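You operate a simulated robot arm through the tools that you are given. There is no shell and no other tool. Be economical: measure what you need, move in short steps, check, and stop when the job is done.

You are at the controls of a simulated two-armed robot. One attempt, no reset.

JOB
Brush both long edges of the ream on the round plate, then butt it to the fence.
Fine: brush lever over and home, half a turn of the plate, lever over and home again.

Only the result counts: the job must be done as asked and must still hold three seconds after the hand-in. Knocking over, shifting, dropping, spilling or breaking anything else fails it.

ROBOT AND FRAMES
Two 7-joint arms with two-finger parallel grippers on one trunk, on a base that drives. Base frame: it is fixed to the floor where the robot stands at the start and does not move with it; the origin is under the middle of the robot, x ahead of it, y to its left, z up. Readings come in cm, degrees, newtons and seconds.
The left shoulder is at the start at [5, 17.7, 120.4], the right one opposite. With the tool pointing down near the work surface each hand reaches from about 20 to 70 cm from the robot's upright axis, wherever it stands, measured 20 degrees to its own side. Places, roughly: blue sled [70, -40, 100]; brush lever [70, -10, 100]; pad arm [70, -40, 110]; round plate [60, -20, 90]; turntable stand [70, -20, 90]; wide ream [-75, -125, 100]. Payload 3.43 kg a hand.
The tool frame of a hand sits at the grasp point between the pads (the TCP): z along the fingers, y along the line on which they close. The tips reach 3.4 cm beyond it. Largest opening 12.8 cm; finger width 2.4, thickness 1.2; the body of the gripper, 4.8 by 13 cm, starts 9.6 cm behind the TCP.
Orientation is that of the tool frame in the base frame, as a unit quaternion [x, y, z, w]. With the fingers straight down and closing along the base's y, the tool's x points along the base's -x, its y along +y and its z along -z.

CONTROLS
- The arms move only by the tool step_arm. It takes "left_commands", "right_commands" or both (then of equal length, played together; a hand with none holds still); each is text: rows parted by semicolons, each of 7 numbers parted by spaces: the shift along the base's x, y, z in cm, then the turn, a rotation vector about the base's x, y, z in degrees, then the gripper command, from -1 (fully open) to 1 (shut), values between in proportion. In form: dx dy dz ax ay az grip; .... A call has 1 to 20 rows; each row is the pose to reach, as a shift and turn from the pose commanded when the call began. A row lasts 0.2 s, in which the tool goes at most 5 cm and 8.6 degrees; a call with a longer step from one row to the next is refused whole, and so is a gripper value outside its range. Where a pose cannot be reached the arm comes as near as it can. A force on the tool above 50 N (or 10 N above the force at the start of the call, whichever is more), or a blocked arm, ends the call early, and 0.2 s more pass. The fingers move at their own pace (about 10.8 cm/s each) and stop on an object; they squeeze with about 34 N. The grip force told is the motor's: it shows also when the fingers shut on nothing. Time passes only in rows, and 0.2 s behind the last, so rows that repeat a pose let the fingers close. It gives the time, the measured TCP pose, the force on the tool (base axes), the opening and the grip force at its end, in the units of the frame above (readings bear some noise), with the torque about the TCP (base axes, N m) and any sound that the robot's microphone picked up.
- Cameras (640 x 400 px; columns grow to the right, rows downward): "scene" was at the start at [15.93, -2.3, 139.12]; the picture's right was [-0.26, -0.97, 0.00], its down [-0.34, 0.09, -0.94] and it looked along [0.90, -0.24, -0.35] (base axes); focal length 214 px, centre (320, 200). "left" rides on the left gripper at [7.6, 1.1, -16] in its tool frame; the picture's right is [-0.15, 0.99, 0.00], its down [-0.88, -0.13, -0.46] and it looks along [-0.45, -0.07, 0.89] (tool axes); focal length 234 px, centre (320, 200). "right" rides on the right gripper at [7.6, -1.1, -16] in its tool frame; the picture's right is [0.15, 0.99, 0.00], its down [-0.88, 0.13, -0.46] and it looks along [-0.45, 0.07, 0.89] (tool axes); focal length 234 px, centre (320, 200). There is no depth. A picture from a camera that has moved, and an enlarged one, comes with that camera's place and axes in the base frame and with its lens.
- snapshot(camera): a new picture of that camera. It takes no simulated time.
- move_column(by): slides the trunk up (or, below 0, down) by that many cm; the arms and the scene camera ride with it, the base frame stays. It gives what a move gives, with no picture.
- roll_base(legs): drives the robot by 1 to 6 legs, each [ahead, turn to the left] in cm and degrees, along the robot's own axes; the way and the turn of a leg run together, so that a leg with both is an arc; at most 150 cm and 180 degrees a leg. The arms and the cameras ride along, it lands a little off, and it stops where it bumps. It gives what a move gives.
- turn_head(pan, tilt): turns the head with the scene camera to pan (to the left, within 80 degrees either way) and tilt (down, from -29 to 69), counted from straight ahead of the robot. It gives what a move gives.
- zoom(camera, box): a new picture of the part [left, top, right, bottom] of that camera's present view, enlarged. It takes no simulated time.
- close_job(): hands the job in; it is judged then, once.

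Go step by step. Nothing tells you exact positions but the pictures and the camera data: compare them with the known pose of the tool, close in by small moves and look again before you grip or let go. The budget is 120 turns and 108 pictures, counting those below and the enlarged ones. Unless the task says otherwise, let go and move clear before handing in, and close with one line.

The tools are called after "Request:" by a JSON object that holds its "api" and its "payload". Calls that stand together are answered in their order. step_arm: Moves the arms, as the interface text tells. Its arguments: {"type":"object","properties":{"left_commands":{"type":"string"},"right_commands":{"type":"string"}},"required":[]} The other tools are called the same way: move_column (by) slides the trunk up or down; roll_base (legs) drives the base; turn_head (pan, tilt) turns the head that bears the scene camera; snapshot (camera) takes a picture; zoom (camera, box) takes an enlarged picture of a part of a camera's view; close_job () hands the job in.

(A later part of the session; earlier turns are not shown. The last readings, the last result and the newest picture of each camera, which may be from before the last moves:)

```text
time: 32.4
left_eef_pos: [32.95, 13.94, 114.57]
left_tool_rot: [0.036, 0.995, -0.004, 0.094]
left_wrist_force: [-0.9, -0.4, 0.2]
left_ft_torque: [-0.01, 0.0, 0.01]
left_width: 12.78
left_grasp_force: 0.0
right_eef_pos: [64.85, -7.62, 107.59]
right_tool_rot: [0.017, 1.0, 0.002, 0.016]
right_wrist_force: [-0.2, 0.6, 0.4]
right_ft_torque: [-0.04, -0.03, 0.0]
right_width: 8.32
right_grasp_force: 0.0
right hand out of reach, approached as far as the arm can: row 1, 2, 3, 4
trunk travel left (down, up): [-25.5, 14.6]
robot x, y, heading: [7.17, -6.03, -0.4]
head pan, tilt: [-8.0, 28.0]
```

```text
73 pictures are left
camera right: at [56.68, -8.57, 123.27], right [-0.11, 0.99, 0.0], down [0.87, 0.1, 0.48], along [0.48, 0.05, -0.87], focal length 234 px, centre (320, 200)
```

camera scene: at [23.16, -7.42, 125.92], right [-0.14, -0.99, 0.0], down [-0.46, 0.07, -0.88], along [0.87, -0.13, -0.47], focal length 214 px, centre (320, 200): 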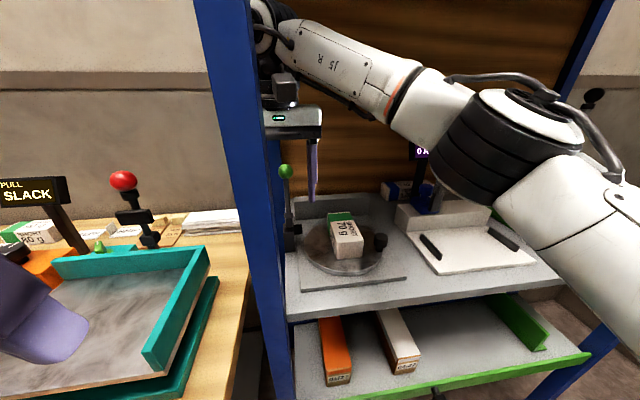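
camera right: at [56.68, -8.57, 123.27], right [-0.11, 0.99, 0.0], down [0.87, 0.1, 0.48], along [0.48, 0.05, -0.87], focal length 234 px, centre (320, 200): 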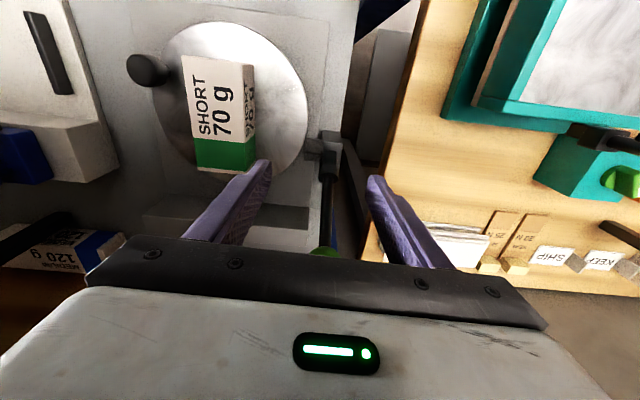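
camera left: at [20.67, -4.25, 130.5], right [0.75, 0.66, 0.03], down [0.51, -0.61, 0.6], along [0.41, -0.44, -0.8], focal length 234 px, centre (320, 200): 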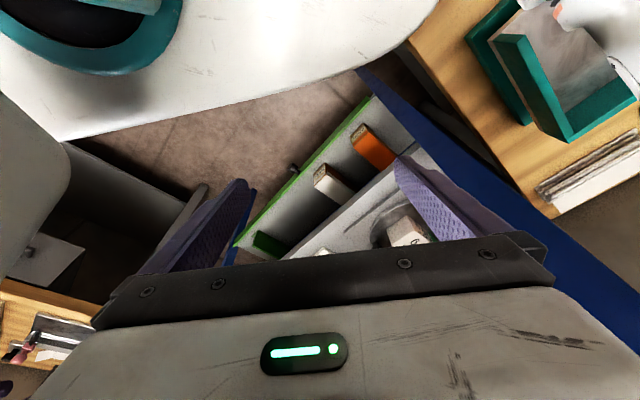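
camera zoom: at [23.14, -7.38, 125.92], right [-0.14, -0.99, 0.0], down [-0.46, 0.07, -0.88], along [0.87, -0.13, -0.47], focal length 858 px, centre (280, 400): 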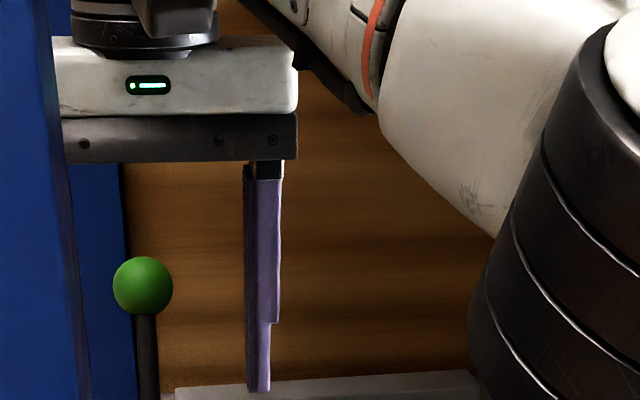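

The arm is at the end of its reach. I'll back the hand 2 cm and drive the base 8 cm ahead, which carries the cage over the ball.

Request:
{"api": "step_arm", "payload": {"right_commands": "-2.5 0.2 0.3 0 0 0 -0.3; -2.5 0.2 0.3 0 0 0 -0.3"}}

Request:
{"api": "roll_base", "payload": {"legs": [[8, 0]]}}

Request:
{"api": "snapshot", "payload": {"camera": "scene"}}

Request:
{"api": "snapshot", "payload": {"camera": "right"}}

```text
time: 33.0
left_eef_pos: [32.95, 14.01, 114.5]
left_tool_rot: [0.036, 0.995, -0.004, 0.094]
left_wrist_force: [-0.2, -0.5, -0.1]
left_ft_torque: [0.01, -0.02, 0.01]
left_width: 12.79
left_grasp_force: 0.0
right_eef_pos: [61.73, -6.45, 107.38]
right_tool_rot: [0.006, 1.0, -0.005, 0.015]
right_wrist_force: [0.0, -1.3, -0.9]
right_ft_torque: [0.0, 0.0, -0.01]
right_width: 8.31
right_grasp_force: 0.1
trunk travel left (down, up): [-25.5, 14.6]
robot x, y, heading: [7.02, -6.36, -0.3]
head pan, tilt: [-8.0, 28.0]
```

```text
time: 34.3
left_eef_pos: [34.93, 13.76, 114.56]
left_tool_rot: [0.037, 0.995, -0.003, 0.094]
left_wrist_force: [0.0, -0.2, -0.4]
left_ft_torque: [-0.02, 0.01, 0.04]
left_width: 12.77
left_grasp_force: 0.0
right_eef_pos: [63.84, -6.63, 107.4]
right_tool_rot: [0.006, 1.0, -0.004, 0.016]
right_wrist_force: [0.5, 0.9, 0.2]
right_ft_torque: [0.0, -0.03, 0.0]
right_width: 8.34
right_grasp_force: 0.1
trunk travel left (down, up): [-25.5, 14.6]
robot x, y, heading: [9.16, -6.67, -0.5]
head pan, tilt: [-8.0, 28.0]
stopped in leg 1: the robot was blocked; the commanded pose is now the measured one
```

```text
72 pictures are left
camera scene: at [25.16, -8.05, 125.93], right [-0.15, -0.99, 0.0], down [-0.46, 0.07, -0.88], along [0.87, -0.13, -0.47], focal length 214 px, centre (320, 200)
```

scene: 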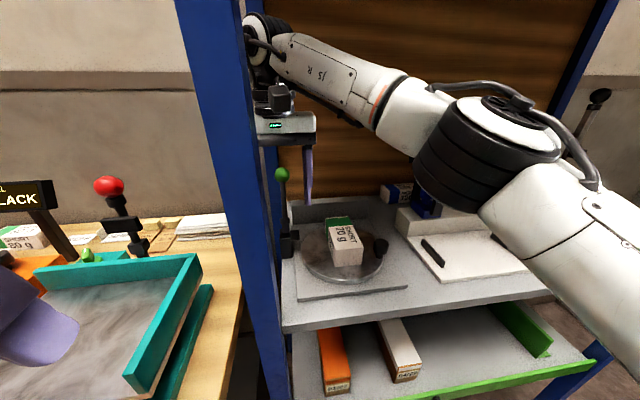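

```text
71 pictures are left
camera right: at [55.73, -7.6, 123.13], right [-0.13, 0.99, -0.01], down [0.87, 0.12, 0.48], along [0.48, 0.05, -0.88], focal length 234 px, centre (320, 200)
```

right: 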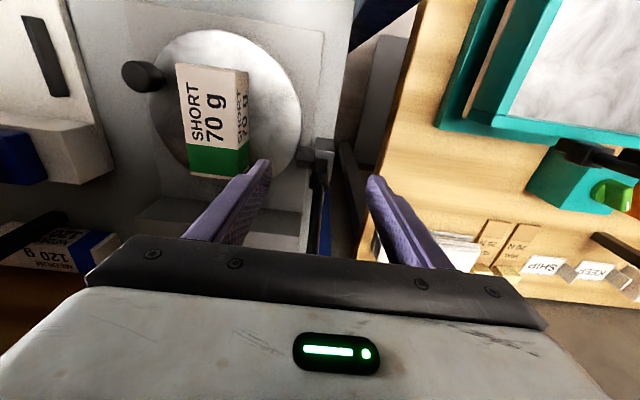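

The base stopped after 2 cm. I need to know what blocked it, so I'll look left and down.

Request:
{"api": "turn_head", "payload": {"pan": 40, "tilt": 25}}

Request:
{"api": "snapshot", "payload": {"camera": "scene"}}

Request:
{"api": "turn_head", "payload": {"pan": 0, "tilt": 69}}

Request:
{"api": "snapshot", "payload": {"camera": "scene"}}

```text
time: 35.4
left_eef_pos: [35.01, 13.72, 114.49]
left_tool_rot: [0.036, 0.995, -0.003, 0.092]
left_wrist_force: [-0.4, 0.2, 0.4]
left_ft_torque: [0.02, -0.02, -0.02]
left_width: 12.79
left_grasp_force: 0.0
right_eef_pos: [63.81, -6.56, 107.38]
right_tool_rot: [0.006, 1.0, -0.005, 0.015]
right_wrist_force: [0.4, 0.2, 0.4]
right_ft_torque: [-0.04, 0.01, 0.02]
right_width: 8.32
right_grasp_force: 0.1
trunk travel left (down, up): [-25.5, 14.6]
robot x, y, heading: [9.48, -7.08, -0.6]
head pan, tilt: [40.0, 25.0]
```

```text
70 pictures are left
camera scene: at [23.3, -0.88, 126.4], right [0.64, -0.77, 0.0], down [-0.33, -0.27, -0.91], along [0.7, 0.58, -0.42], focal length 214 px, centre (320, 200)
```

scene: 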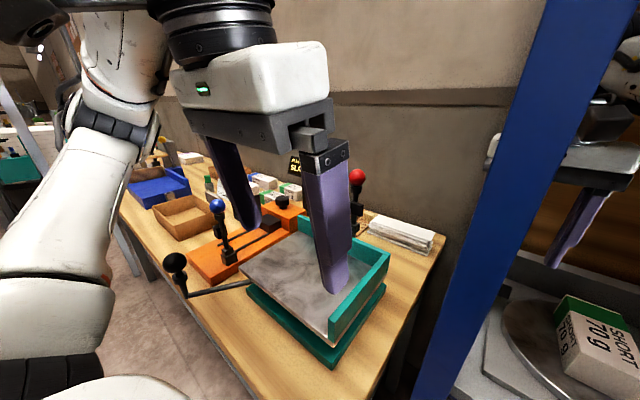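

```text
time: 36.5
left_eef_pos: [35.0, 13.81, 114.45]
left_tool_rot: [0.037, 0.995, -0.003, 0.093]
left_wrist_force: [-0.1, -0.1, 0.0]
left_ft_torque: [-0.01, 0.0, -0.03]
left_width: 12.8
left_grasp_force: 0.2
right_eef_pos: [63.91, -6.68, 107.35]
right_tool_rot: [0.006, 1.0, -0.004, 0.015]
right_wrist_force: [0.5, -0.7, 0.2]
right_ft_torque: [0.01, -0.02, 0.01]
right_width: 8.32
right_grasp_force: 0.0
trunk travel left (down, up): [-25.5, 14.6]
robot x, y, heading: [9.33, -6.32, -0.6]
head pan, tilt: [0.0, 68.8]
```

```text
69 pictures are left
camera scene: at [21.78, -6.77, 120.46], right [-0.01, -1.0, 0.0], down [-0.93, 0.01, -0.36], along [0.36, 0.0, -0.93], focal length 214 px, centre (320, 200)
```

scene: 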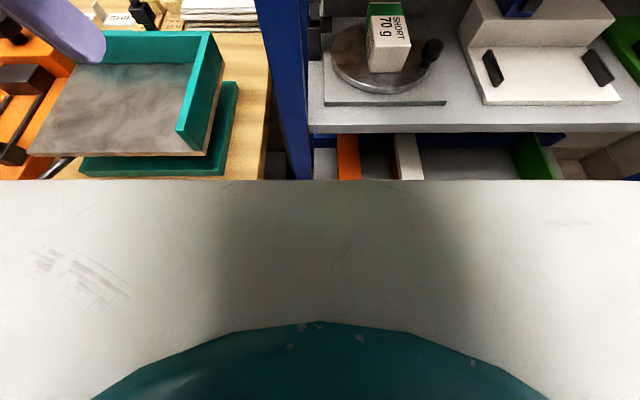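

The base front is against the shelf, so it can go no closer. Pitching the hand about y (the lever's own axis) extends the reach without bringing the wrist near the post, so I'll pitch about -20° and move onto the ball.

Request:
{"api": "turn_head", "payload": {"pan": -8, "tilt": 28}}

Request:
{"api": "step_arm", "payload": {"right_commands": "1.5 0 0.3 0 -5 0 -0.3; 3 0 0.6 0 -10 0 -0.3; 5 0 1 0 -15 0 -0.3; 6.5 0 1 0 -20 0 -0.3; 7.4 0 1 0 -22 0 -0.3; 7.4 0 1 0 -22 0 -0.3"}}

Request:
{"api": "zoom", "payload": {"camera": "scene", "box": [220, 80, 380, 240]}}

Request:
{"api": "snapshot", "payload": {"camera": "right"}}

```text
time: 37.6
left_eef_pos: [35.01, 13.82, 114.52]
left_tool_rot: [0.036, 0.995, -0.003, 0.094]
left_wrist_force: [-0.3, 0.4, -0.2]
left_ft_torque: [0.02, 0.01, -0.02]
left_width: 12.83
left_grasp_force: 0.1
right_eef_pos: [63.89, -6.65, 107.44]
right_tool_rot: [0.007, 1.0, -0.004, 0.015]
right_wrist_force: [0.9, -0.1, 0.1]
right_ft_torque: [-0.01, -0.06, 0.0]
right_width: 8.32
right_grasp_force: 0.1
trunk travel left (down, up): [-25.5, 14.6]
robot x, y, heading: [8.99, -6.93, -0.4]
head pan, tilt: [-8.0, 28.0]
```

```text
time: 39.0
left_eef_pos: [35.12, 13.66, 114.52]
left_tool_rot: [0.037, 0.995, -0.003, 0.093]
left_wrist_force: [0.3, 0.0, 0.3]
left_ft_torque: [-0.02, -0.01, -0.02]
left_width: 12.81
left_grasp_force: 0.1
right_eef_pos: [71.22, -6.71, 108.46]
right_tool_rot: [0.007, 0.978, -0.003, 0.207]
right_wrist_force: [-0.5, 0.3, 0.2]
right_ft_torque: [-0.01, 0.02, 0.0]
right_width: 8.33
right_grasp_force: 0.0
trunk travel left (down, up): [-25.5, 14.6]
robot x, y, heading: [9.03, -6.61, -0.5]
head pan, tilt: [-8.0, 28.0]
```

```text
2.50 times, centred on (300, 160) of scene
camera zoom: at [25.2, -8.08, 125.92], right [-0.15, -0.99, 0.0], down [-0.46, 0.07, -0.88], along [0.87, -0.13, -0.47], focal length 536 px, centre (370, 300)
```

zoom: 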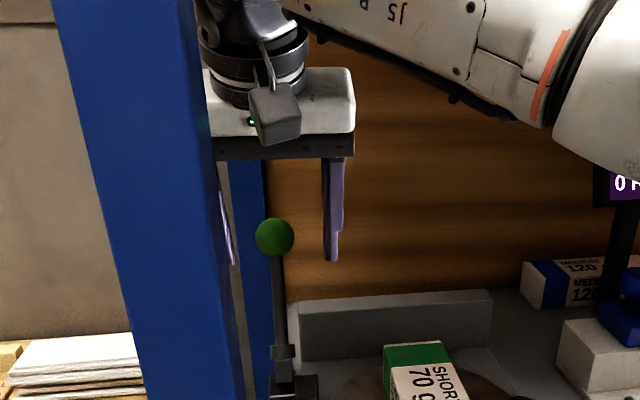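

```text
67 pictures are left
camera right: at [57.9, -7.65, 119.98], right [-0.12, 0.99, -0.06], down [0.62, 0.12, 0.77], along [0.77, 0.05, -0.63], focal length 234 px, centre (320, 200)
```

right: 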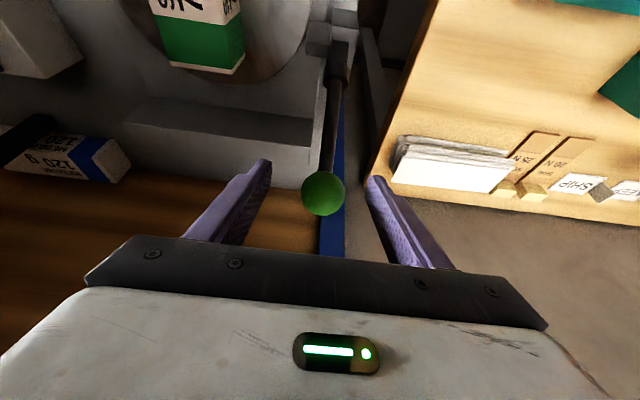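

The ball is centred at (71.5, -6.6, 108), right at the TCP. I'll close on it and pull a small way along the arc.

Request:
{"api": "step_arm", "payload": {"right_commands": "0 0 0 0 0 0 0.4; 0 0 0 0 0 0 1; 0 0 0 0 0 0 1; -1 0 0.5 0 2 0 1; -2 0 1 0 4 0 1; -2 0 1 0 4 0 1"}}

Request:
{"api": "snapshot", "payload": {"camera": "right"}}

```text
time: 40.4
left_eef_pos: [35.17, 14.04, 114.51]
left_tool_rot: [0.038, 0.995, -0.005, 0.092]
left_wrist_force: [0.2, -0.1, 0.0]
left_ft_torque: [0.01, -0.04, 0.01]
left_width: 12.8
left_grasp_force: 0.0
right_eef_pos: [69.48, -6.37, 109.42]
right_tool_rot: [0.005, 0.985, -0.001, 0.172]
right_wrist_force: [8.8, 12.9, -4.0]
right_ft_torque: [0.12, -1.34, 0.12]
right_width: 3.52
right_grasp_force: 45.1
trunk travel left (down, up): [-25.5, 14.6]
robot x, y, heading: [9.22, -6.63, -0.7]
head pan, tilt: [-8.0, 28.0]
```

```text
66 pictures are left
camera right: at [56.89, -7.45, 121.79], right [-0.13, 0.99, -0.05], down [0.68, 0.12, 0.73], along [0.73, 0.06, -0.69], focal length 234 px, centre (320, 200)
```

right: 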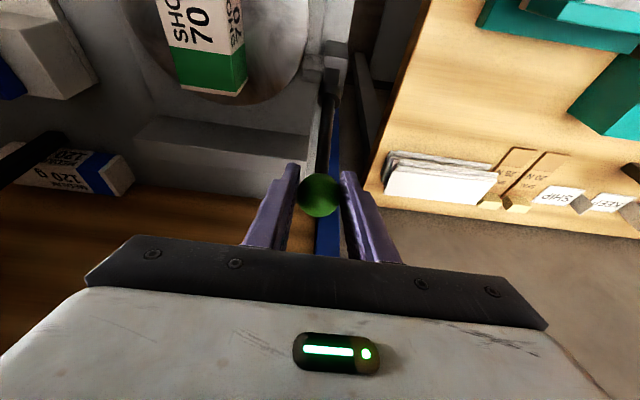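

The lever moves freely. I'll continue along the arc to just past vertical.

Request:
{"api": "step_arm", "payload": {"right_commands": "-1.7 0.3 0.5 0 3 0 1; -3.5 0.3 0.9 0 6 0 1; -5.6 0.3 1.05 0 10 0 1; -7.7 0.3 0.9 0 14 0 1; -7.7 0.3 0.9 0 14 0 1"}}

Request:
{"api": "snapshot", "payload": {"camera": "right"}}

Request:
{"api": "snapshot", "payload": {"camera": "scene"}}

```text
time: 41.6
left_eef_pos: [34.88, 13.73, 114.55]
left_tool_rot: [0.036, 0.995, -0.003, 0.093]
left_wrist_force: [0.2, -0.5, -0.7]
left_ft_torque: [-0.02, -0.02, 0.01]
left_width: 12.79
left_grasp_force: 0.0
right_eef_pos: [61.4, -6.36, 110.19]
right_tool_rot: [0.006, 0.999, -0.004, 0.049]
right_wrist_force: [0.4, 0.6, -0.1]
right_ft_torque: [-0.01, 0.01, -0.03]
right_width: 0.03
right_grasp_force: 33.3
trunk travel left (down, up): [-25.5, 14.6]
robot x, y, heading: [9.3, -6.87, -0.7]
head pan, tilt: [-8.0, 28.0]
```

```text
65 pictures are left
camera right: at [52.35, -7.37, 125.36], right [-0.13, 0.99, -0.02], down [0.83, 0.12, 0.54], along [0.54, 0.05, -0.84], focal length 234 px, centre (320, 200)
```

right: 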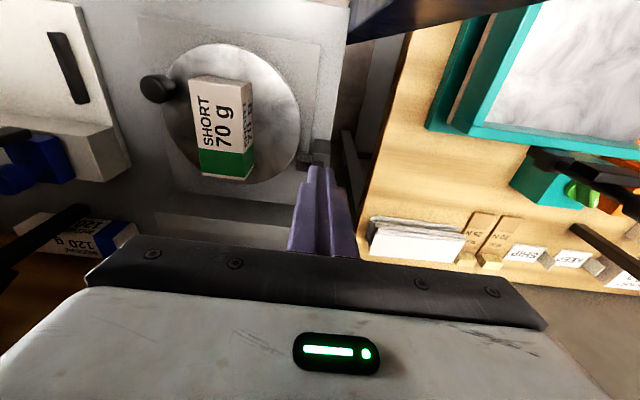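

```text
64 pictures are left
camera scene: at [25.2, -8.09, 125.92], right [-0.15, -0.99, 0.0], down [-0.46, 0.07, -0.88], along [0.87, -0.13, -0.47], focal length 214 px, centre (320, 200)
```

scene: 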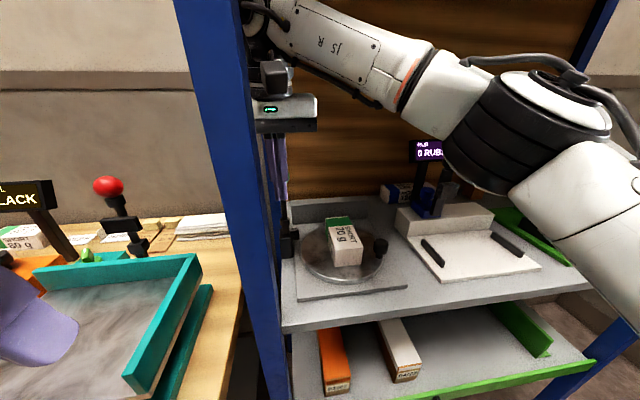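

The ball slipped out of the grip. I'll look for where the lever stands now.

Request:
{"api": "zoom", "payload": {"camera": "scene", "box": [230, 120, 350, 270]}}

```text
2.67 times, centred on (290, 195) of scene
camera zoom: at [25.2, -8.09, 125.92], right [-0.15, -0.99, 0.0], down [-0.46, 0.07, -0.88], along [0.87, -0.13, -0.47], focal length 572 px, centre (400, 213)
```

zoom: 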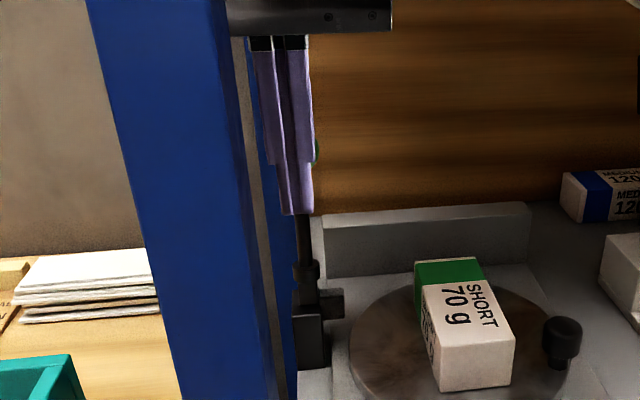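

The pull twisted in the grip: the lever does pivot about y, and I turned the hand against it. I'll push the ball from behind with closed fingers instead, going up and over it first.

Request:
{"api": "step_arm", "payload": {"right_commands": "0 -0.2 3 0 -3 0 1; 1 -0.2 5.5 0 -7 0 1; 5 -0.2 5.5 0 -14 0 1; 9 -0.2 5.5 0 -20 0 1; 12.5 -0.2 5.5 0 -25 0 1; 15 -0.2 5.5 0 -26 0 1; 15 -0.2 5.5 0 -26 0 1"}}

Request:
{"api": "snapshot", "payload": {"camera": "right"}}

Request:
{"api": "zoom", "payload": {"camera": "scene", "box": [230, 100, 350, 250]}}

```text
time: 43.2
left_eef_pos: [34.91, 13.83, 114.42]
left_tool_rot: [0.037, 0.995, -0.004, 0.093]
left_wrist_force: [0.0, 0.0, -0.3]
left_ft_torque: [-0.01, 0.0, -0.02]
left_width: 12.75
left_grasp_force: 0.1
right_eef_pos: [76.1, -7.94, 115.55]
right_tool_rot: [0.015, 0.961, 0.001, 0.275]
right_wrist_force: [1.0, -0.4, 0.6]
right_ft_torque: [-0.02, -0.02, -0.02]
right_width: 0.0
right_grasp_force: 33.0
right hand out of reach, approached as far as the arm can: row 6, 7
trunk travel left (down, up): [-25.5, 14.6]
robot x, y, heading: [9.04, -6.49, -0.7]
head pan, tilt: [-8.0, 28.0]
```

```text
62 pictures are left
camera right: at [61.18, -8.8, 125.0], right [-0.1, 0.99, -0.07], down [0.51, 0.11, 0.85], along [0.85, 0.05, -0.52], focal length 234 px, centre (320, 200)
```

right: 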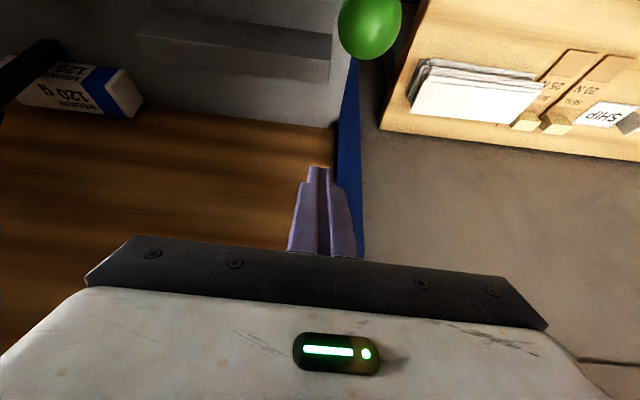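

```text
2.67 times, centred on (290, 175) of scene
camera zoom: at [25.2, -8.04, 125.92], right [-0.15, -0.99, 0.0], down [-0.46, 0.07, -0.88], along [0.87, -0.13, -0.47], focal length 572 px, centre (400, 267)
```

zoom: 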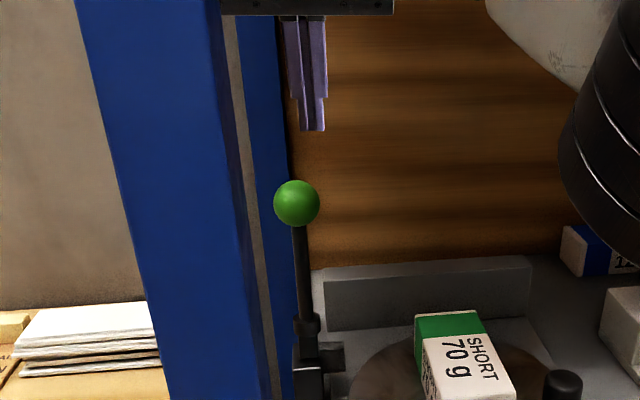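

The ball is now at (67.1, -6.4, 109.5): it moved partway and stayed there, so there is no spring. I'll come down behind it and push it over.

Request:
{"api": "step_arm", "payload": {"right_commands": "-2 1.3 -1 0 3 0 1; -3.3 1.4 -4 0 5 0 1; -4.1 1.4 -5.2 0 6 0 1; -6.5 1.4 -5.2 0 9 0 1; -9 1.4 -5.2 0 13 0 1; -11.5 1.4 -5.4 0 17 0 1; -11.5 1.4 -5.4 0 17 0 1"}}

Request:
{"api": "zoom", "payload": {"camera": "scene", "box": [230, 100, 350, 250]}}

Request:
{"api": "snapshot", "payload": {"camera": "right"}}

```text
time: 44.8
left_eef_pos: [35.05, 13.69, 114.44]
left_tool_rot: [0.037, 0.995, -0.004, 0.093]
left_wrist_force: [0.0, -0.7, -0.6]
left_ft_torque: [0.0, 0.02, 0.0]
left_width: 12.8
left_grasp_force: 0.0
right_eef_pos: [64.25, -5.53, 109.96]
right_tool_rot: [0.006, 0.992, -0.004, 0.128]
right_wrist_force: [0.9, 0.2, 0.6]
right_ft_torque: [0.04, 0.0, 0.07]
right_width: 0.01
right_grasp_force: 32.7
trunk travel left (down, up): [-25.5, 14.6]
robot x, y, heading: [9.11, -6.91, -0.7]
head pan, tilt: [-8.0, 28.0]
```

```text
2.67 times, centred on (290, 175) of scene
camera zoom: at [25.21, -8.08, 125.92], right [-0.15, -0.99, 0.0], down [-0.46, 0.07, -0.88], along [0.87, -0.13, -0.47], focal length 572 px, centre (400, 267)
```

zoom: 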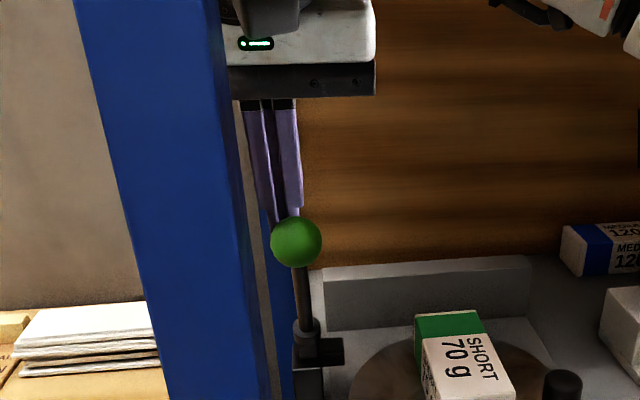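

```text
59 pictures are left
camera right: at [52.91, -6.54, 123.5], right [-0.13, 0.99, -0.04], down [0.74, 0.12, 0.66], along [0.66, 0.05, -0.75], focal length 234 px, centre (320, 200)
```

right: 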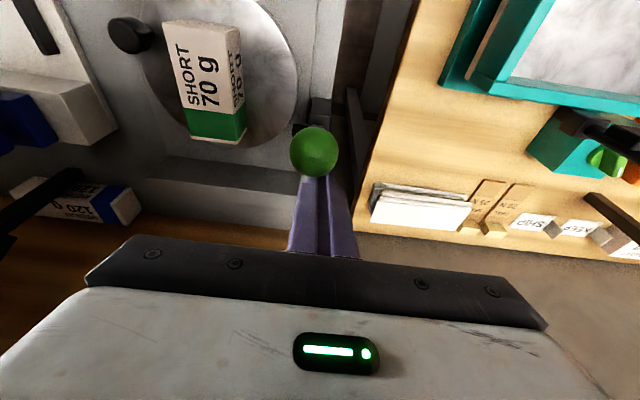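

Pushing works. I'll continue further over.

Request:
{"api": "step_arm", "payload": {"right_commands": "-1.5 -0.8 0 0 3 0 1; -3 -0.8 -0.3 0 6 0 1; -4.5 -0.8 -0.8 0 9 0 1; -6 -0.8 -1.5 0 12 0 1; -6 -0.8 -1.5 0 12 0 1"}}

Request:
{"api": "zoom", "payload": {"camera": "scene", "box": [230, 100, 350, 250]}}

Request:
{"api": "snapshot", "payload": {"camera": "right"}}

```text
time: 45.5
left_eef_pos: [35.27, 13.65, 114.56]
left_tool_rot: [0.036, 0.995, -0.004, 0.093]
left_wrist_force: [0.6, -0.6, 0.0]
left_ft_torque: [0.0, -0.01, 0.03]
left_width: 12.83
left_grasp_force: 0.0
right_eef_pos: [62.24, -6.51, 110.01]
right_tool_rot: [0.019, 0.996, 0.002, 0.087]
right_wrist_force: [22.9, 2.6, 1.8]
right_ft_torque: [0.37, -0.49, 0.02]
right_width: 0.0
right_grasp_force: 33.5
trunk travel left (down, up): [-25.5, 14.6]
robot x, y, heading: [8.92, -7.05, -0.3]
head pan, tilt: [-8.0, 28.0]
stopped in row 3 (right hand): the force on the tool passed its limit at 61 N (the readings are from after the stop); the commanded pose is now the measured one
```

```text
2.67 times, centred on (290, 175) of scene
camera zoom: at [25.39, -8.08, 125.88], right [-0.15, -0.99, 0.0], down [-0.47, 0.07, -0.88], along [0.87, -0.13, -0.47], focal length 572 px, centre (400, 267)
```

zoom: 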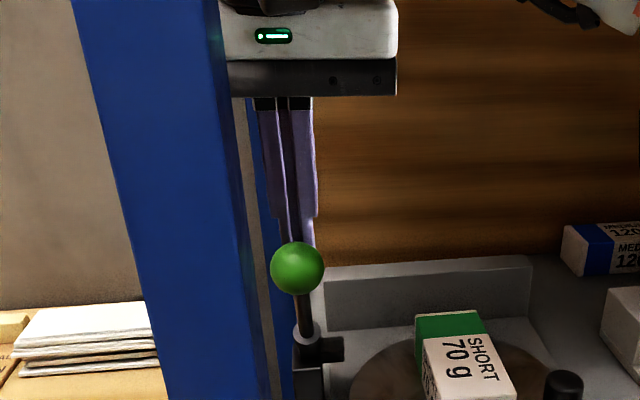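

```text
57 pictures are left
camera right: at [51.9, -7.46, 124.36], right [-0.11, 0.99, -0.02], down [0.79, 0.09, 0.6], along [0.6, 0.05, -0.8], focal length 234 px, centre (320, 200)
```

right: 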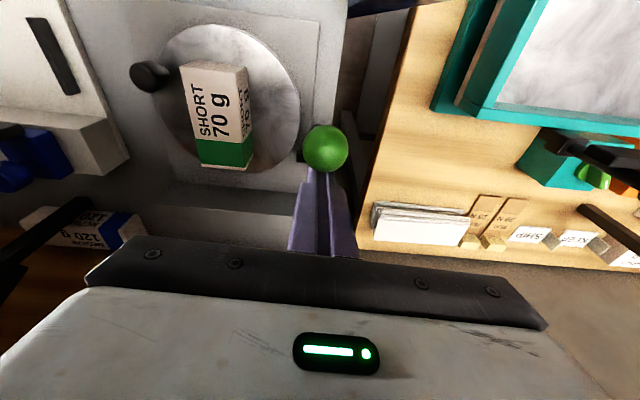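

That stop force and the symmetric ball position (59.3 versus 71.5) mean the lever is fully over. Now I'll go round its right side and push it home from the front.

Request:
{"api": "step_arm", "payload": {"right_commands": "1.5 0 0 0 0 0 1; 1.5 -4.8 -0.5 0 3 0 1; -2 -5.3 -0.8 0 8 0 1; -5.5 -5.3 -1 0 13 0 1; -6.7 -5.3 -1 0 18 0 1; -6.7 -5.3 -1 0 18 0 1"}}

Request:
{"api": "step_arm", "payload": {"right_commands": "0 2.5 0 0 0 0 1; 0 5 0 0 0 0 1; 0 5 0 0 0 0 1"}}

Request:
{"api": "zoom", "payload": {"camera": "scene", "box": [230, 100, 350, 250]}}

Request:
{"api": "snapshot", "payload": {"camera": "right"}}

```text
time: 46.9
left_eef_pos: [35.09, 13.72, 114.54]
left_tool_rot: [0.036, 0.995, -0.003, 0.093]
left_wrist_force: [0.2, 0.3, 0.3]
left_ft_torque: [-0.02, 0.02, 0.01]
left_width: 12.81
left_grasp_force: 0.1
right_eef_pos: [55.1, -11.86, 108.93]
right_tool_rot: [0.015, 0.997, -0.002, -0.074]
right_wrist_force: [-1.5, -0.1, -0.2]
right_ft_torque: [0.01, 0.02, 0.0]
right_width: 0.01
right_grasp_force: 32.6
trunk travel left (down, up): [-25.5, 14.6]
robot x, y, heading: [9.24, -6.71, -0.5]
head pan, tilt: [-8.0, 28.0]
```

```text
time: 47.7
left_eef_pos: [34.99, 13.84, 114.49]
left_tool_rot: [0.037, 0.995, -0.004, 0.094]
left_wrist_force: [0.3, 0.0, -0.4]
left_ft_torque: [-0.01, 0.01, -0.02]
left_width: 12.8
left_grasp_force: 0.0
right_eef_pos: [55.05, -6.71, 108.97]
right_tool_rot: [0.016, 0.997, -0.001, -0.073]
right_wrist_force: [0.5, 0.4, 0.4]
right_ft_torque: [-0.01, 0.01, -0.04]
right_width: 0.0
right_grasp_force: 32.8
trunk travel left (down, up): [-25.5, 14.6]
robot x, y, heading: [9.26, -6.88, -0.6]
head pan, tilt: [-8.0, 28.0]
```

```text
2.67 times, centred on (290, 175) of scene
camera zoom: at [25.21, -8.1, 125.92], right [-0.15, -0.99, 0.0], down [-0.46, 0.07, -0.88], along [0.87, -0.13, -0.47], focal length 572 px, centre (400, 267)
```

zoom: 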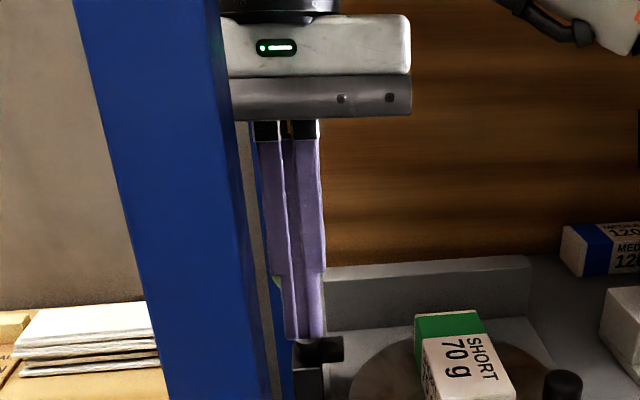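

```text
55 pictures are left
camera right: at [49.9, -7.74, 125.87], right [-0.11, 0.99, 0.02], down [0.94, 0.1, 0.32], along [0.32, 0.05, -0.95], focal length 234 px, centre (320, 200)
```

right: 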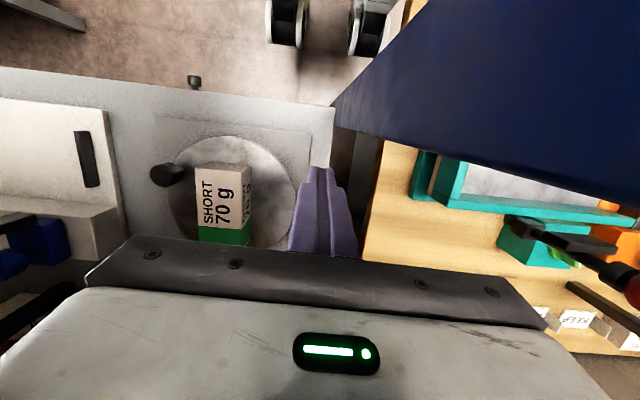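

The fist is now in front of the ball. I'll push it back to home along the arc.

Request:
{"api": "step_arm", "payload": {"right_commands": "1.5 0.1 0 0 -2 0 1; 3 0.1 0.4 0 -5 0 1; 4.5 0.1 0.7 0 -8 0 1; 6 0.1 0.9 0 -11 0 1; 7.5 0.1 0.9 0 -14 0 1; 9 0.1 0.8 0 -17 0 1; 10.5 0.1 0.5 0 -20 0 1; 12 0.1 0 0 -22 0 1; 13 0.1 0 0 -24 0 1; 13.6 0.1 0 0 -24 0 1; 14.2 0.1 0 0 -24 0 1"}}

Request:
{"api": "zoom", "payload": {"camera": "scene", "box": [230, 100, 350, 250]}}

Request:
{"api": "snapshot", "payload": {"camera": "right"}}

```text
time: 50.1
left_eef_pos: [34.69, 13.67, 114.68]
left_tool_rot: [0.037, 0.995, -0.003, 0.095]
left_wrist_force: [-0.2, 0.1, 0.7]
left_ft_torque: [-0.01, 0.02, 0.0]
left_width: 12.8
left_grasp_force: 0.1
right_eef_pos: [68.66, -6.52, 109.43]
right_tool_rot: [0.013, 0.991, 0.001, 0.134]
right_wrist_force: [-27.0, -2.4, 3.8]
right_ft_torque: [-0.02, 0.61, -0.06]
right_width: 0.01
right_grasp_force: 32.5
trunk travel left (down, up): [-25.5, 14.6]
robot x, y, heading: [9.34, -6.92, -0.4]
head pan, tilt: [-8.0, 28.0]
```

```text
2.67 times, centred on (290, 175) of scene
camera zoom: at [24.8, -8.13, 125.99], right [-0.15, -0.99, 0.0], down [-0.46, 0.07, -0.88], along [0.88, -0.13, -0.47], focal length 572 px, centre (400, 267)
```

zoom: 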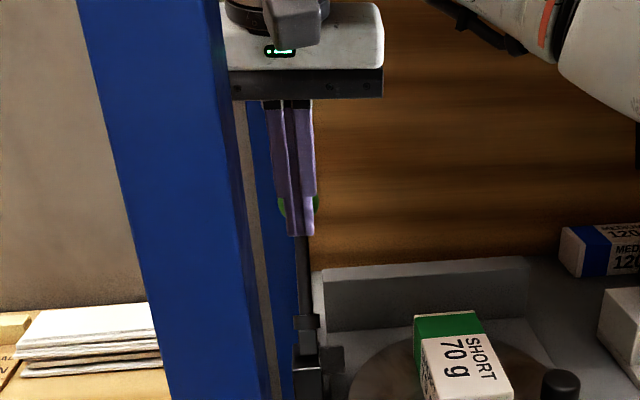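

```text
53 pictures are left
camera right: at [56.98, -7.54, 122.64], right [-0.12, 0.99, -0.03], down [0.73, 0.11, 0.67], along [0.67, 0.05, -0.74], focal length 234 px, centre (320, 200)
```

right: 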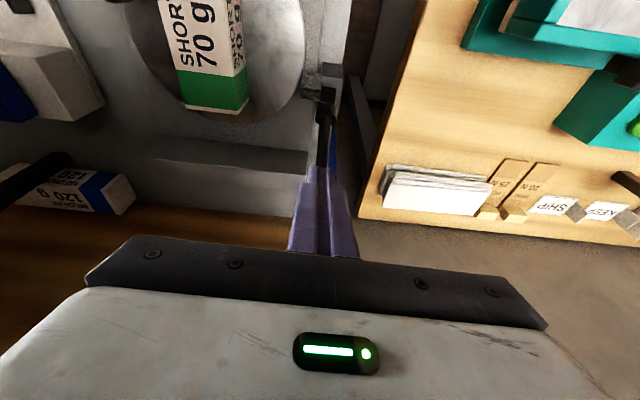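

A steady -27 N shows the lever is against its home stop, so the first edge is brushed. I'll withdraw above the front of the plate for a good look at the knob and ream.

Request:
{"api": "step_arm", "payload": {"right_commands": "-3 -1 1 0 4 0 1; -6 -4 2 0 8 0 1; -9 -7.5 2.5 0 12 0 1; -12 -10 2.5 0 15 0 1; -15 -13 2.5 0 15 0 1; -17 -15 2.5 0 15 0 1; -17 -15 2.5 0 15 0 0.3"}}

Request:
{"api": "snapshot", "payload": {"camera": "right"}}

Request:
{"api": "zoom", "payload": {"camera": "scene", "box": [250, 140, 450, 310]}}

```text
time: 51.7
left_eef_pos: [35.13, 13.88, 114.48]
left_tool_rot: [0.037, 0.995, -0.003, 0.093]
left_wrist_force: [-0.4, 0.6, 0.6]
left_ft_torque: [0.0, -0.04, 0.01]
left_width: 12.78
left_grasp_force: 0.1
right_eef_pos: [52.11, -21.81, 111.59]
right_tool_rot: [0.016, 1.0, 0.0, 0.006]
right_wrist_force: [-0.9, 0.1, -0.2]
right_ft_torque: [-0.02, 0.01, -0.03]
right_width: 4.51
right_grasp_force: 0.1
trunk travel left (down, up): [-25.5, 14.6]
robot x, y, heading: [9.38, -6.71, -0.4]
head pan, tilt: [-8.0, 28.0]
```

```text
52 pictures are left
camera right: at [44.36, -22.8, 127.44], right [-0.11, 0.99, 0.0], down [0.88, 0.1, 0.46], along [0.46, 0.05, -0.89], focal length 234 px, centre (320, 200)
```

right: 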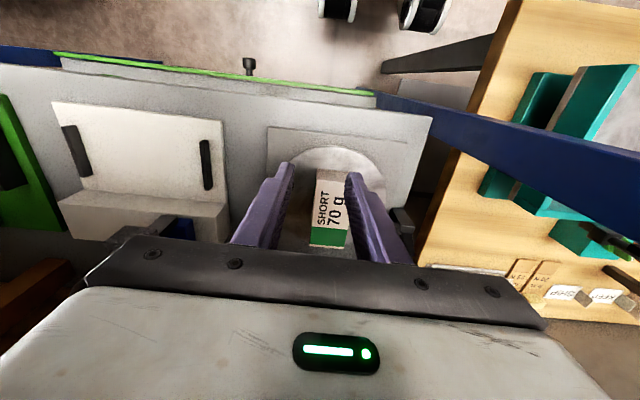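

```text
2.35 times, centred on (350, 225) of scene
camera zoom: at [25.22, -8.08, 125.91], right [-0.15, -0.99, 0.0], down [-0.46, 0.07, -0.88], along [0.87, -0.13, -0.47], focal length 505 px, centre (249, 141)
```

zoom: 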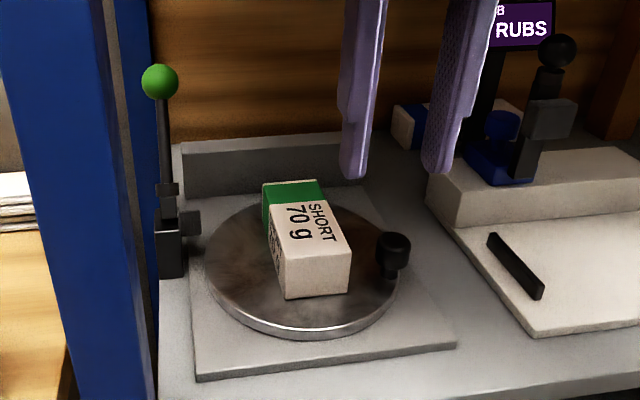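

Measured: plate centre about (62.2, -18.8), top z 92; knob at (58.3, -26.4), top z≈96; ream 12×6 lying along x. I'll push the knob with closed fingers the far way round, counter-clockwise, keeping clear of the brush. First I'll lower the fist just in front of the knob.

Request:
{"api": "step_arm", "payload": {"right_commands": "1 -1 -4 -1.8 0 0 1; 1.5 -2 -8 -1.8 0 0 1; 1.9 -2.1 -11 -1.8 0 0 1; 1.9 -2.1 -13 -1.8 0 0 1; 1.9 -2.1 -14.6 -1.8 0 0 1; 1.9 -2.1 -14.6 -1.8 0 0 1"}}

Request:
{"api": "zoom", "payload": {"camera": "scene", "box": [250, 140, 450, 310]}}

Request:
{"api": "snapshot", "payload": {"camera": "right"}}

```text
time: 53.1
left_eef_pos: [35.01, 13.79, 114.51]
left_tool_rot: [0.036, 0.995, -0.003, 0.093]
left_wrist_force: [0.5, -0.2, 0.2]
left_ft_torque: [0.0, -0.02, -0.06]
left_width: 12.83
left_grasp_force: 0.0
right_eef_pos: [54.05, -23.89, 96.95]
right_tool_rot: [0.016, 1.0, -0.015, 0.004]
right_wrist_force: [0.4, 0.3, -0.6]
right_ft_torque: [0.03, 0.0, -0.02]
right_width: 0.0
right_grasp_force: 32.7
trunk travel left (down, up): [-25.5, 14.6]
robot x, y, heading: [9.42, -6.83, -0.2]
head pan, tilt: [-8.0, 28.0]
```

```text
2.35 times, centred on (350, 225) of scene
camera zoom: at [25.21, -8.08, 125.92], right [-0.15, -0.99, 0.0], down [-0.46, 0.07, -0.88], along [0.87, -0.13, -0.47], focal length 505 px, centre (249, 141)
```

zoom: 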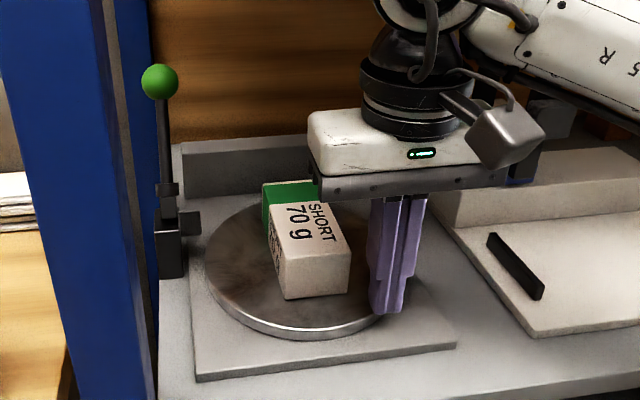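

```text
49 pictures are left
camera right: at [46.27, -24.23, 112.84], right [-0.11, 0.99, -0.03], down [0.88, 0.12, 0.46], along [0.46, 0.02, -0.89], focal length 234 px, centre (320, 200)
```

right: 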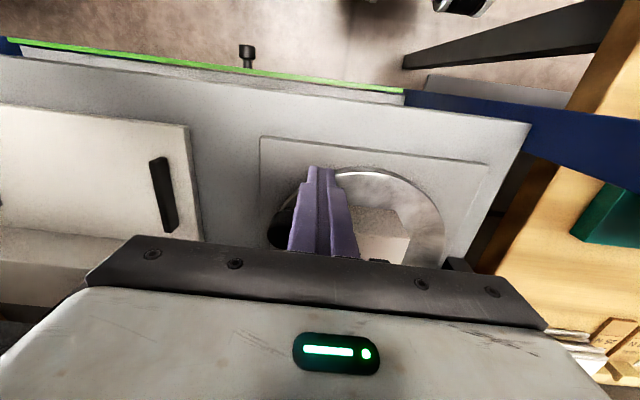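

The fist is in position with the knob just ahead-right. I'll push along the circle for the first part.

Request:
{"api": "step_arm", "payload": {"right_commands": "0.5 -1.2 0 0 0 0 1; 1.85 -1.5 0 0 0 0 1; 3.05 -2.3 0 0 0 0 1; 4.35 -3 0 0 0 0 1; 5.85 -3.5 0 0 0 0 1; 7.35 -3.8 0 0 -2 0 1; 7.35 -3.8 0 0 -2 0 1"}}

Request:
{"api": "zoom", "payload": {"camera": "scene", "box": [250, 140, 450, 310]}}

```text
time: 54.7
left_eef_pos: [35.16, 13.67, 114.52]
left_tool_rot: [0.037, 0.995, -0.004, 0.093]
left_wrist_force: [-0.1, -0.2, -0.5]
left_ft_torque: [0.02, 0.0, 0.01]
left_width: 12.79
left_grasp_force: 0.0
right_eef_pos: [61.57, -27.48, 96.93]
right_tool_rot: [0.016, 0.999, -0.015, 0.024]
right_wrist_force: [-0.7, 0.1, 0.2]
right_ft_torque: [0.02, -0.02, 0.0]
right_width: 0.0
right_grasp_force: 32.7
trunk travel left (down, up): [-25.5, 14.6]
robot x, y, heading: [9.26, -6.96, -0.4]
head pan, tilt: [-8.0, 28.0]
```

```text
2.35 times, centred on (350, 225) of scene
camera zoom: at [25.21, -8.09, 125.92], right [-0.15, -0.99, 0.0], down [-0.46, 0.07, -0.88], along [0.87, -0.13, -0.47], focal length 505 px, centre (249, 141)
```

zoom: 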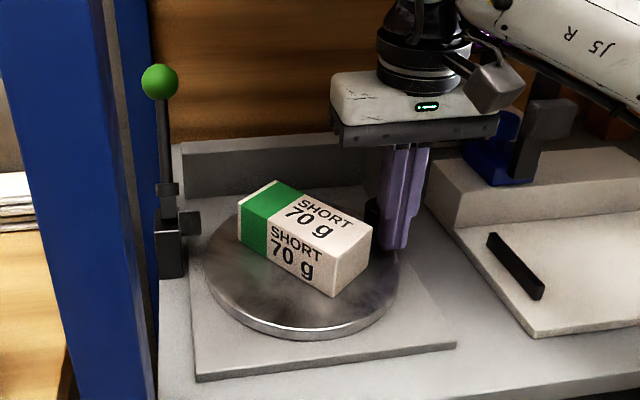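

Rotated about 45° cleanly. Continuing around the far side while rolling and pitching the hand slightly.

Request:
{"api": "step_arm", "payload": {"right_commands": "1.4 -0.2 0 0 -2 0 1; 2.9 0.1 0 0 -4 0 1; 4.4 0.6 0 2 -6 0 1; 5.7 1.4 0 4 -8 0 1; 6.9 2.4 0 6 -10 0 1; 7.9 3.6 0 8 -12 0 1; 8.5 4.9 0 10 -13 0 1; 8.5 4.9 0 10 -13 0 1"}}

Request:
{"api": "zoom", "payload": {"camera": "scene", "box": [250, 140, 450, 310]}}

```text
time: 56.5
left_eef_pos: [35.04, 13.73, 114.55]
left_tool_rot: [0.036, 0.995, -0.004, 0.093]
left_wrist_force: [-0.2, 0.0, -0.1]
left_ft_torque: [0.0, 0.02, 0.01]
left_width: 12.81
left_grasp_force: 0.0
right_eef_pos: [69.99, -22.8, 97.01]
right_tool_rot: [0.02, 0.988, 0.073, 0.134]
right_wrist_force: [-0.6, -1.0, -0.3]
right_ft_torque: [-0.03, 0.01, 0.0]
right_width: 0.0
right_grasp_force: 32.9
trunk travel left (down, up): [-25.5, 14.6]
robot x, y, heading: [9.38, -6.62, -0.5]
head pan, tilt: [-8.0, 28.0]
```

```text
2.35 times, centred on (350, 225) of scene
camera zoom: at [25.21, -8.09, 125.92], right [-0.15, -0.99, 0.0], down [-0.46, 0.07, -0.88], along [0.87, -0.13, -0.47], focal length 505 px, centre (249, 141)
```

zoom: 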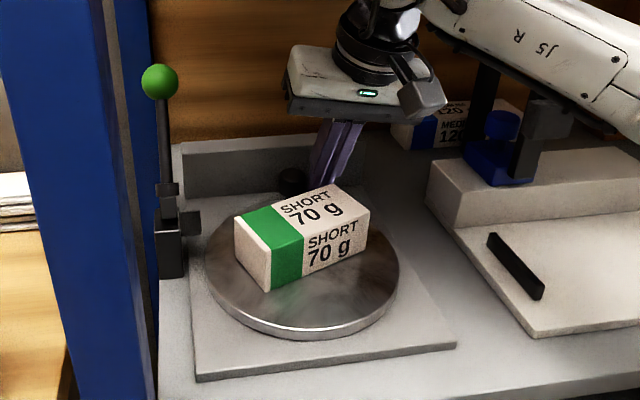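

About 110° done. Continuing toward the final third and stopping short to check.

Request:
{"api": "step_arm", "payload": {"right_commands": "0.6 1.4 0 2.5 0 0 1; 0.95 2.9 0 5 0 0 1; 1 4.4 0 7.5 0 0 1; 0.8 5.7 0 10 0 0 1; 0.4 6.8 0 12 0 0 1; 0.4 6.8 0 12 0 0 1"}}

Request:
{"api": "zoom", "payload": {"camera": "scene", "box": [250, 140, 450, 310]}}

Request:
{"api": "snapshot", "payload": {"camera": "right"}}

```text
time: 57.9
left_eef_pos: [34.96, 13.71, 114.42]
left_tool_rot: [0.037, 0.995, -0.004, 0.093]
left_wrist_force: [0.0, -0.5, -1.1]
left_ft_torque: [0.01, -0.01, -0.01]
left_width: 12.77
left_grasp_force: 0.2
right_eef_pos: [70.46, -15.72, 96.95]
right_tool_rot: [0.033, 0.975, 0.177, 0.131]
right_wrist_force: [1.4, 0.3, 0.3]
right_ft_torque: [-0.03, 0.0, 0.02]
right_width: 0.01
right_grasp_force: 33.1
trunk travel left (down, up): [-25.5, 14.6]
robot x, y, heading: [9.07, -6.49, -0.6]
head pan, tilt: [-8.0, 28.0]
```

```text
2.35 times, centred on (350, 225) of scene
camera zoom: at [25.22, -8.08, 125.92], right [-0.15, -0.99, 0.0], down [-0.46, 0.07, -0.88], along [0.87, -0.13, -0.47], focal length 505 px, centre (249, 141)
```

zoom: 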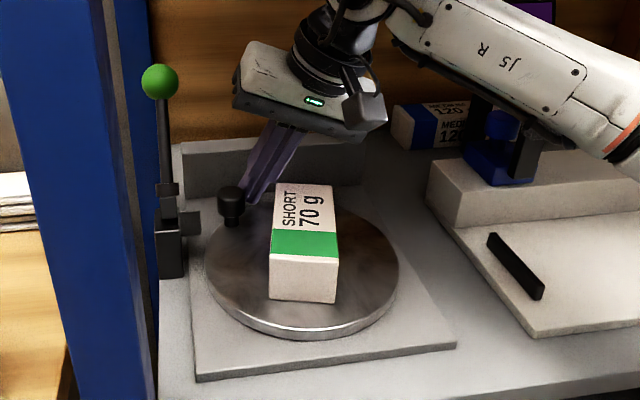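

```text
45 pictures are left
camera right: at [58.73, -21.39, 109.13], right [-0.12, 0.94, 0.31], down [0.73, -0.13, 0.67], along [0.67, 0.31, -0.67], focal length 234 px, centre (320, 200)
```

right: 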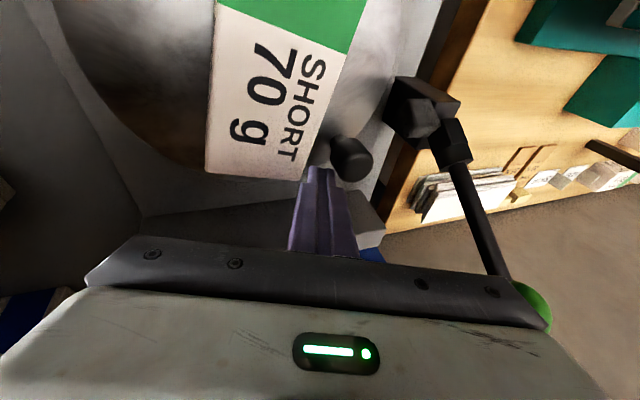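

Nearly there. I'll zoom in to measure the ream's yaw and the knob accurately.

Request:
{"api": "zoom", "payload": {"camera": "scene", "box": [320, 200, 420, 285]}}

```text
4.71 times, centred on (370, 242) of scene
camera zoom: at [25.22, -8.08, 125.92], right [-0.15, -0.99, 0.0], down [-0.46, 0.07, -0.88], along [0.87, -0.13, -0.47], focal length 1009 px, centre (85, 0)
```

zoom: 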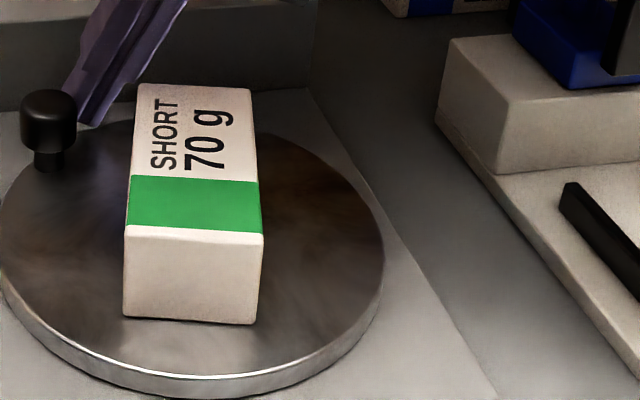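

The ream's yaw is about 13° short of the half turn, and the knob angle agrees. I'll nudge the last ~1.8 cm of arc.

Request:
{"api": "step_arm", "payload": {"right_commands": "-0.4 0.8 0 0 0 0 1; -0.85 1.5 0 0 0 0 1; -0.85 1.5 0 0 0 0 1"}}

Request:
{"api": "zoom", "payload": {"camera": "scene", "box": [320, 200, 420, 285]}}

```text
time: 58.7
left_eef_pos: [35.05, 13.78, 114.56]
left_tool_rot: [0.037, 0.995, -0.003, 0.093]
left_wrist_force: [0.1, 0.1, 1.2]
left_ft_torque: [0.02, 0.05, 0.01]
left_width: 12.79
left_grasp_force: 0.1
right_eef_pos: [69.42, -14.09, 96.98]
right_tool_rot: [0.033, 0.975, 0.176, 0.131]
right_wrist_force: [0.3, 0.3, -0.3]
right_ft_torque: [0.01, 0.03, -0.02]
right_width: 0.01
right_grasp_force: 32.7
trunk travel left (down, up): [-25.5, 14.6]
robot x, y, heading: [9.37, -7.13, -0.5]
head pan, tilt: [-8.0, 28.0]
```

```text
4.71 times, centred on (370, 242) of scene
camera zoom: at [25.21, -8.08, 125.92], right [-0.15, -0.99, 0.0], down [-0.46, 0.07, -0.88], along [0.87, -0.13, -0.47], focal length 1009 px, centre (85, 0)
```

zoom: 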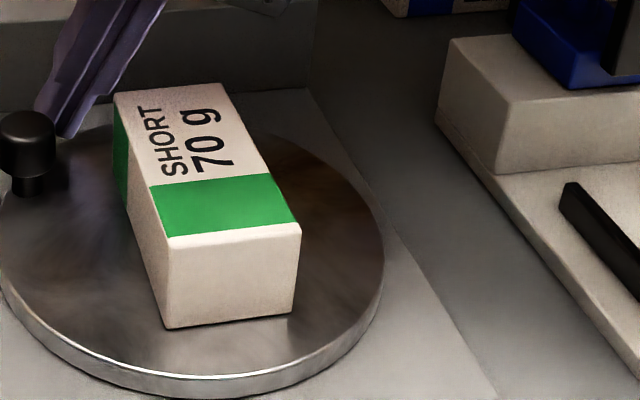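

The ream's yaw is now within about 1° of x, so the half turn is done. I'll retreat along the finger axis, away from the knob and ream.

Request:
{"api": "step_arm", "payload": {"right_commands": "-1 -1.3 3.6 0 0 0 1; -2.1 -2.7 7.2 0 0 0 1; -3.2 -4 10.8 -3 -2 0 1; -2 -4 12 -9 -5 0 1; 1 -3 12.5 -15 -8 0 1; 4 -2 12.5 -20 -11 0 1; 6 -1 12 -20 -15 0 1; 6 -1 12 -20 -15 0 1"}}

Request:
{"api": "snapshot", "payload": {"camera": "right"}}

Request:
{"api": "zoom", "payload": {"camera": "scene", "box": [250, 100, 450, 290]}}

```text
time: 60.5
left_eef_pos: [35.08, 13.71, 114.48]
left_tool_rot: [0.037, 0.995, -0.003, 0.093]
left_wrist_force: [-0.3, -0.6, 0.8]
left_ft_torque: [-0.02, 0.0, 0.0]
left_width: 12.81
left_grasp_force: 0.1
right_eef_pos: [75.44, -15.27, 109.06]
right_tool_rot: [-0.013, 0.965, 0.007, 0.261]
right_wrist_force: [0.3, -0.2, 0.1]
right_ft_torque: [0.06, 0.02, 0.01]
right_width: 0.01
right_grasp_force: 32.2
trunk travel left (down, up): [-25.5, 14.6]
robot x, y, heading: [9.16, -6.78, -0.3]
head pan, tilt: [-8.0, 28.0]
```

```text
42 pictures are left
camera right: at [60.96, -17.07, 119.08], right [-0.16, 0.99, -0.07], down [0.53, 0.14, 0.84], along [0.84, 0.1, -0.54], focal length 234 px, centre (320, 200)
```

right: 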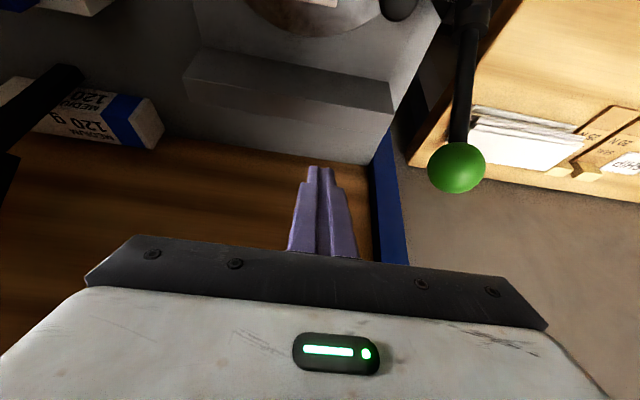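

```text
2.11 times, centred on (350, 195) of scene
camera zoom: at [25.21, -8.09, 125.92], right [-0.15, -0.99, 0.0], down [-0.46, 0.07, -0.88], along [0.87, -0.13, -0.47], focal length 452 px, centre (257, 210)
```

zoom: 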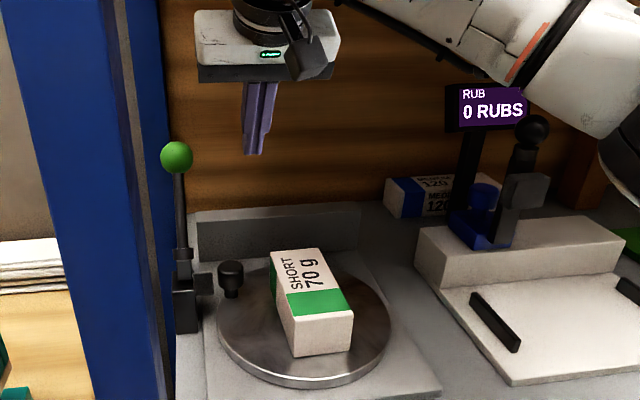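

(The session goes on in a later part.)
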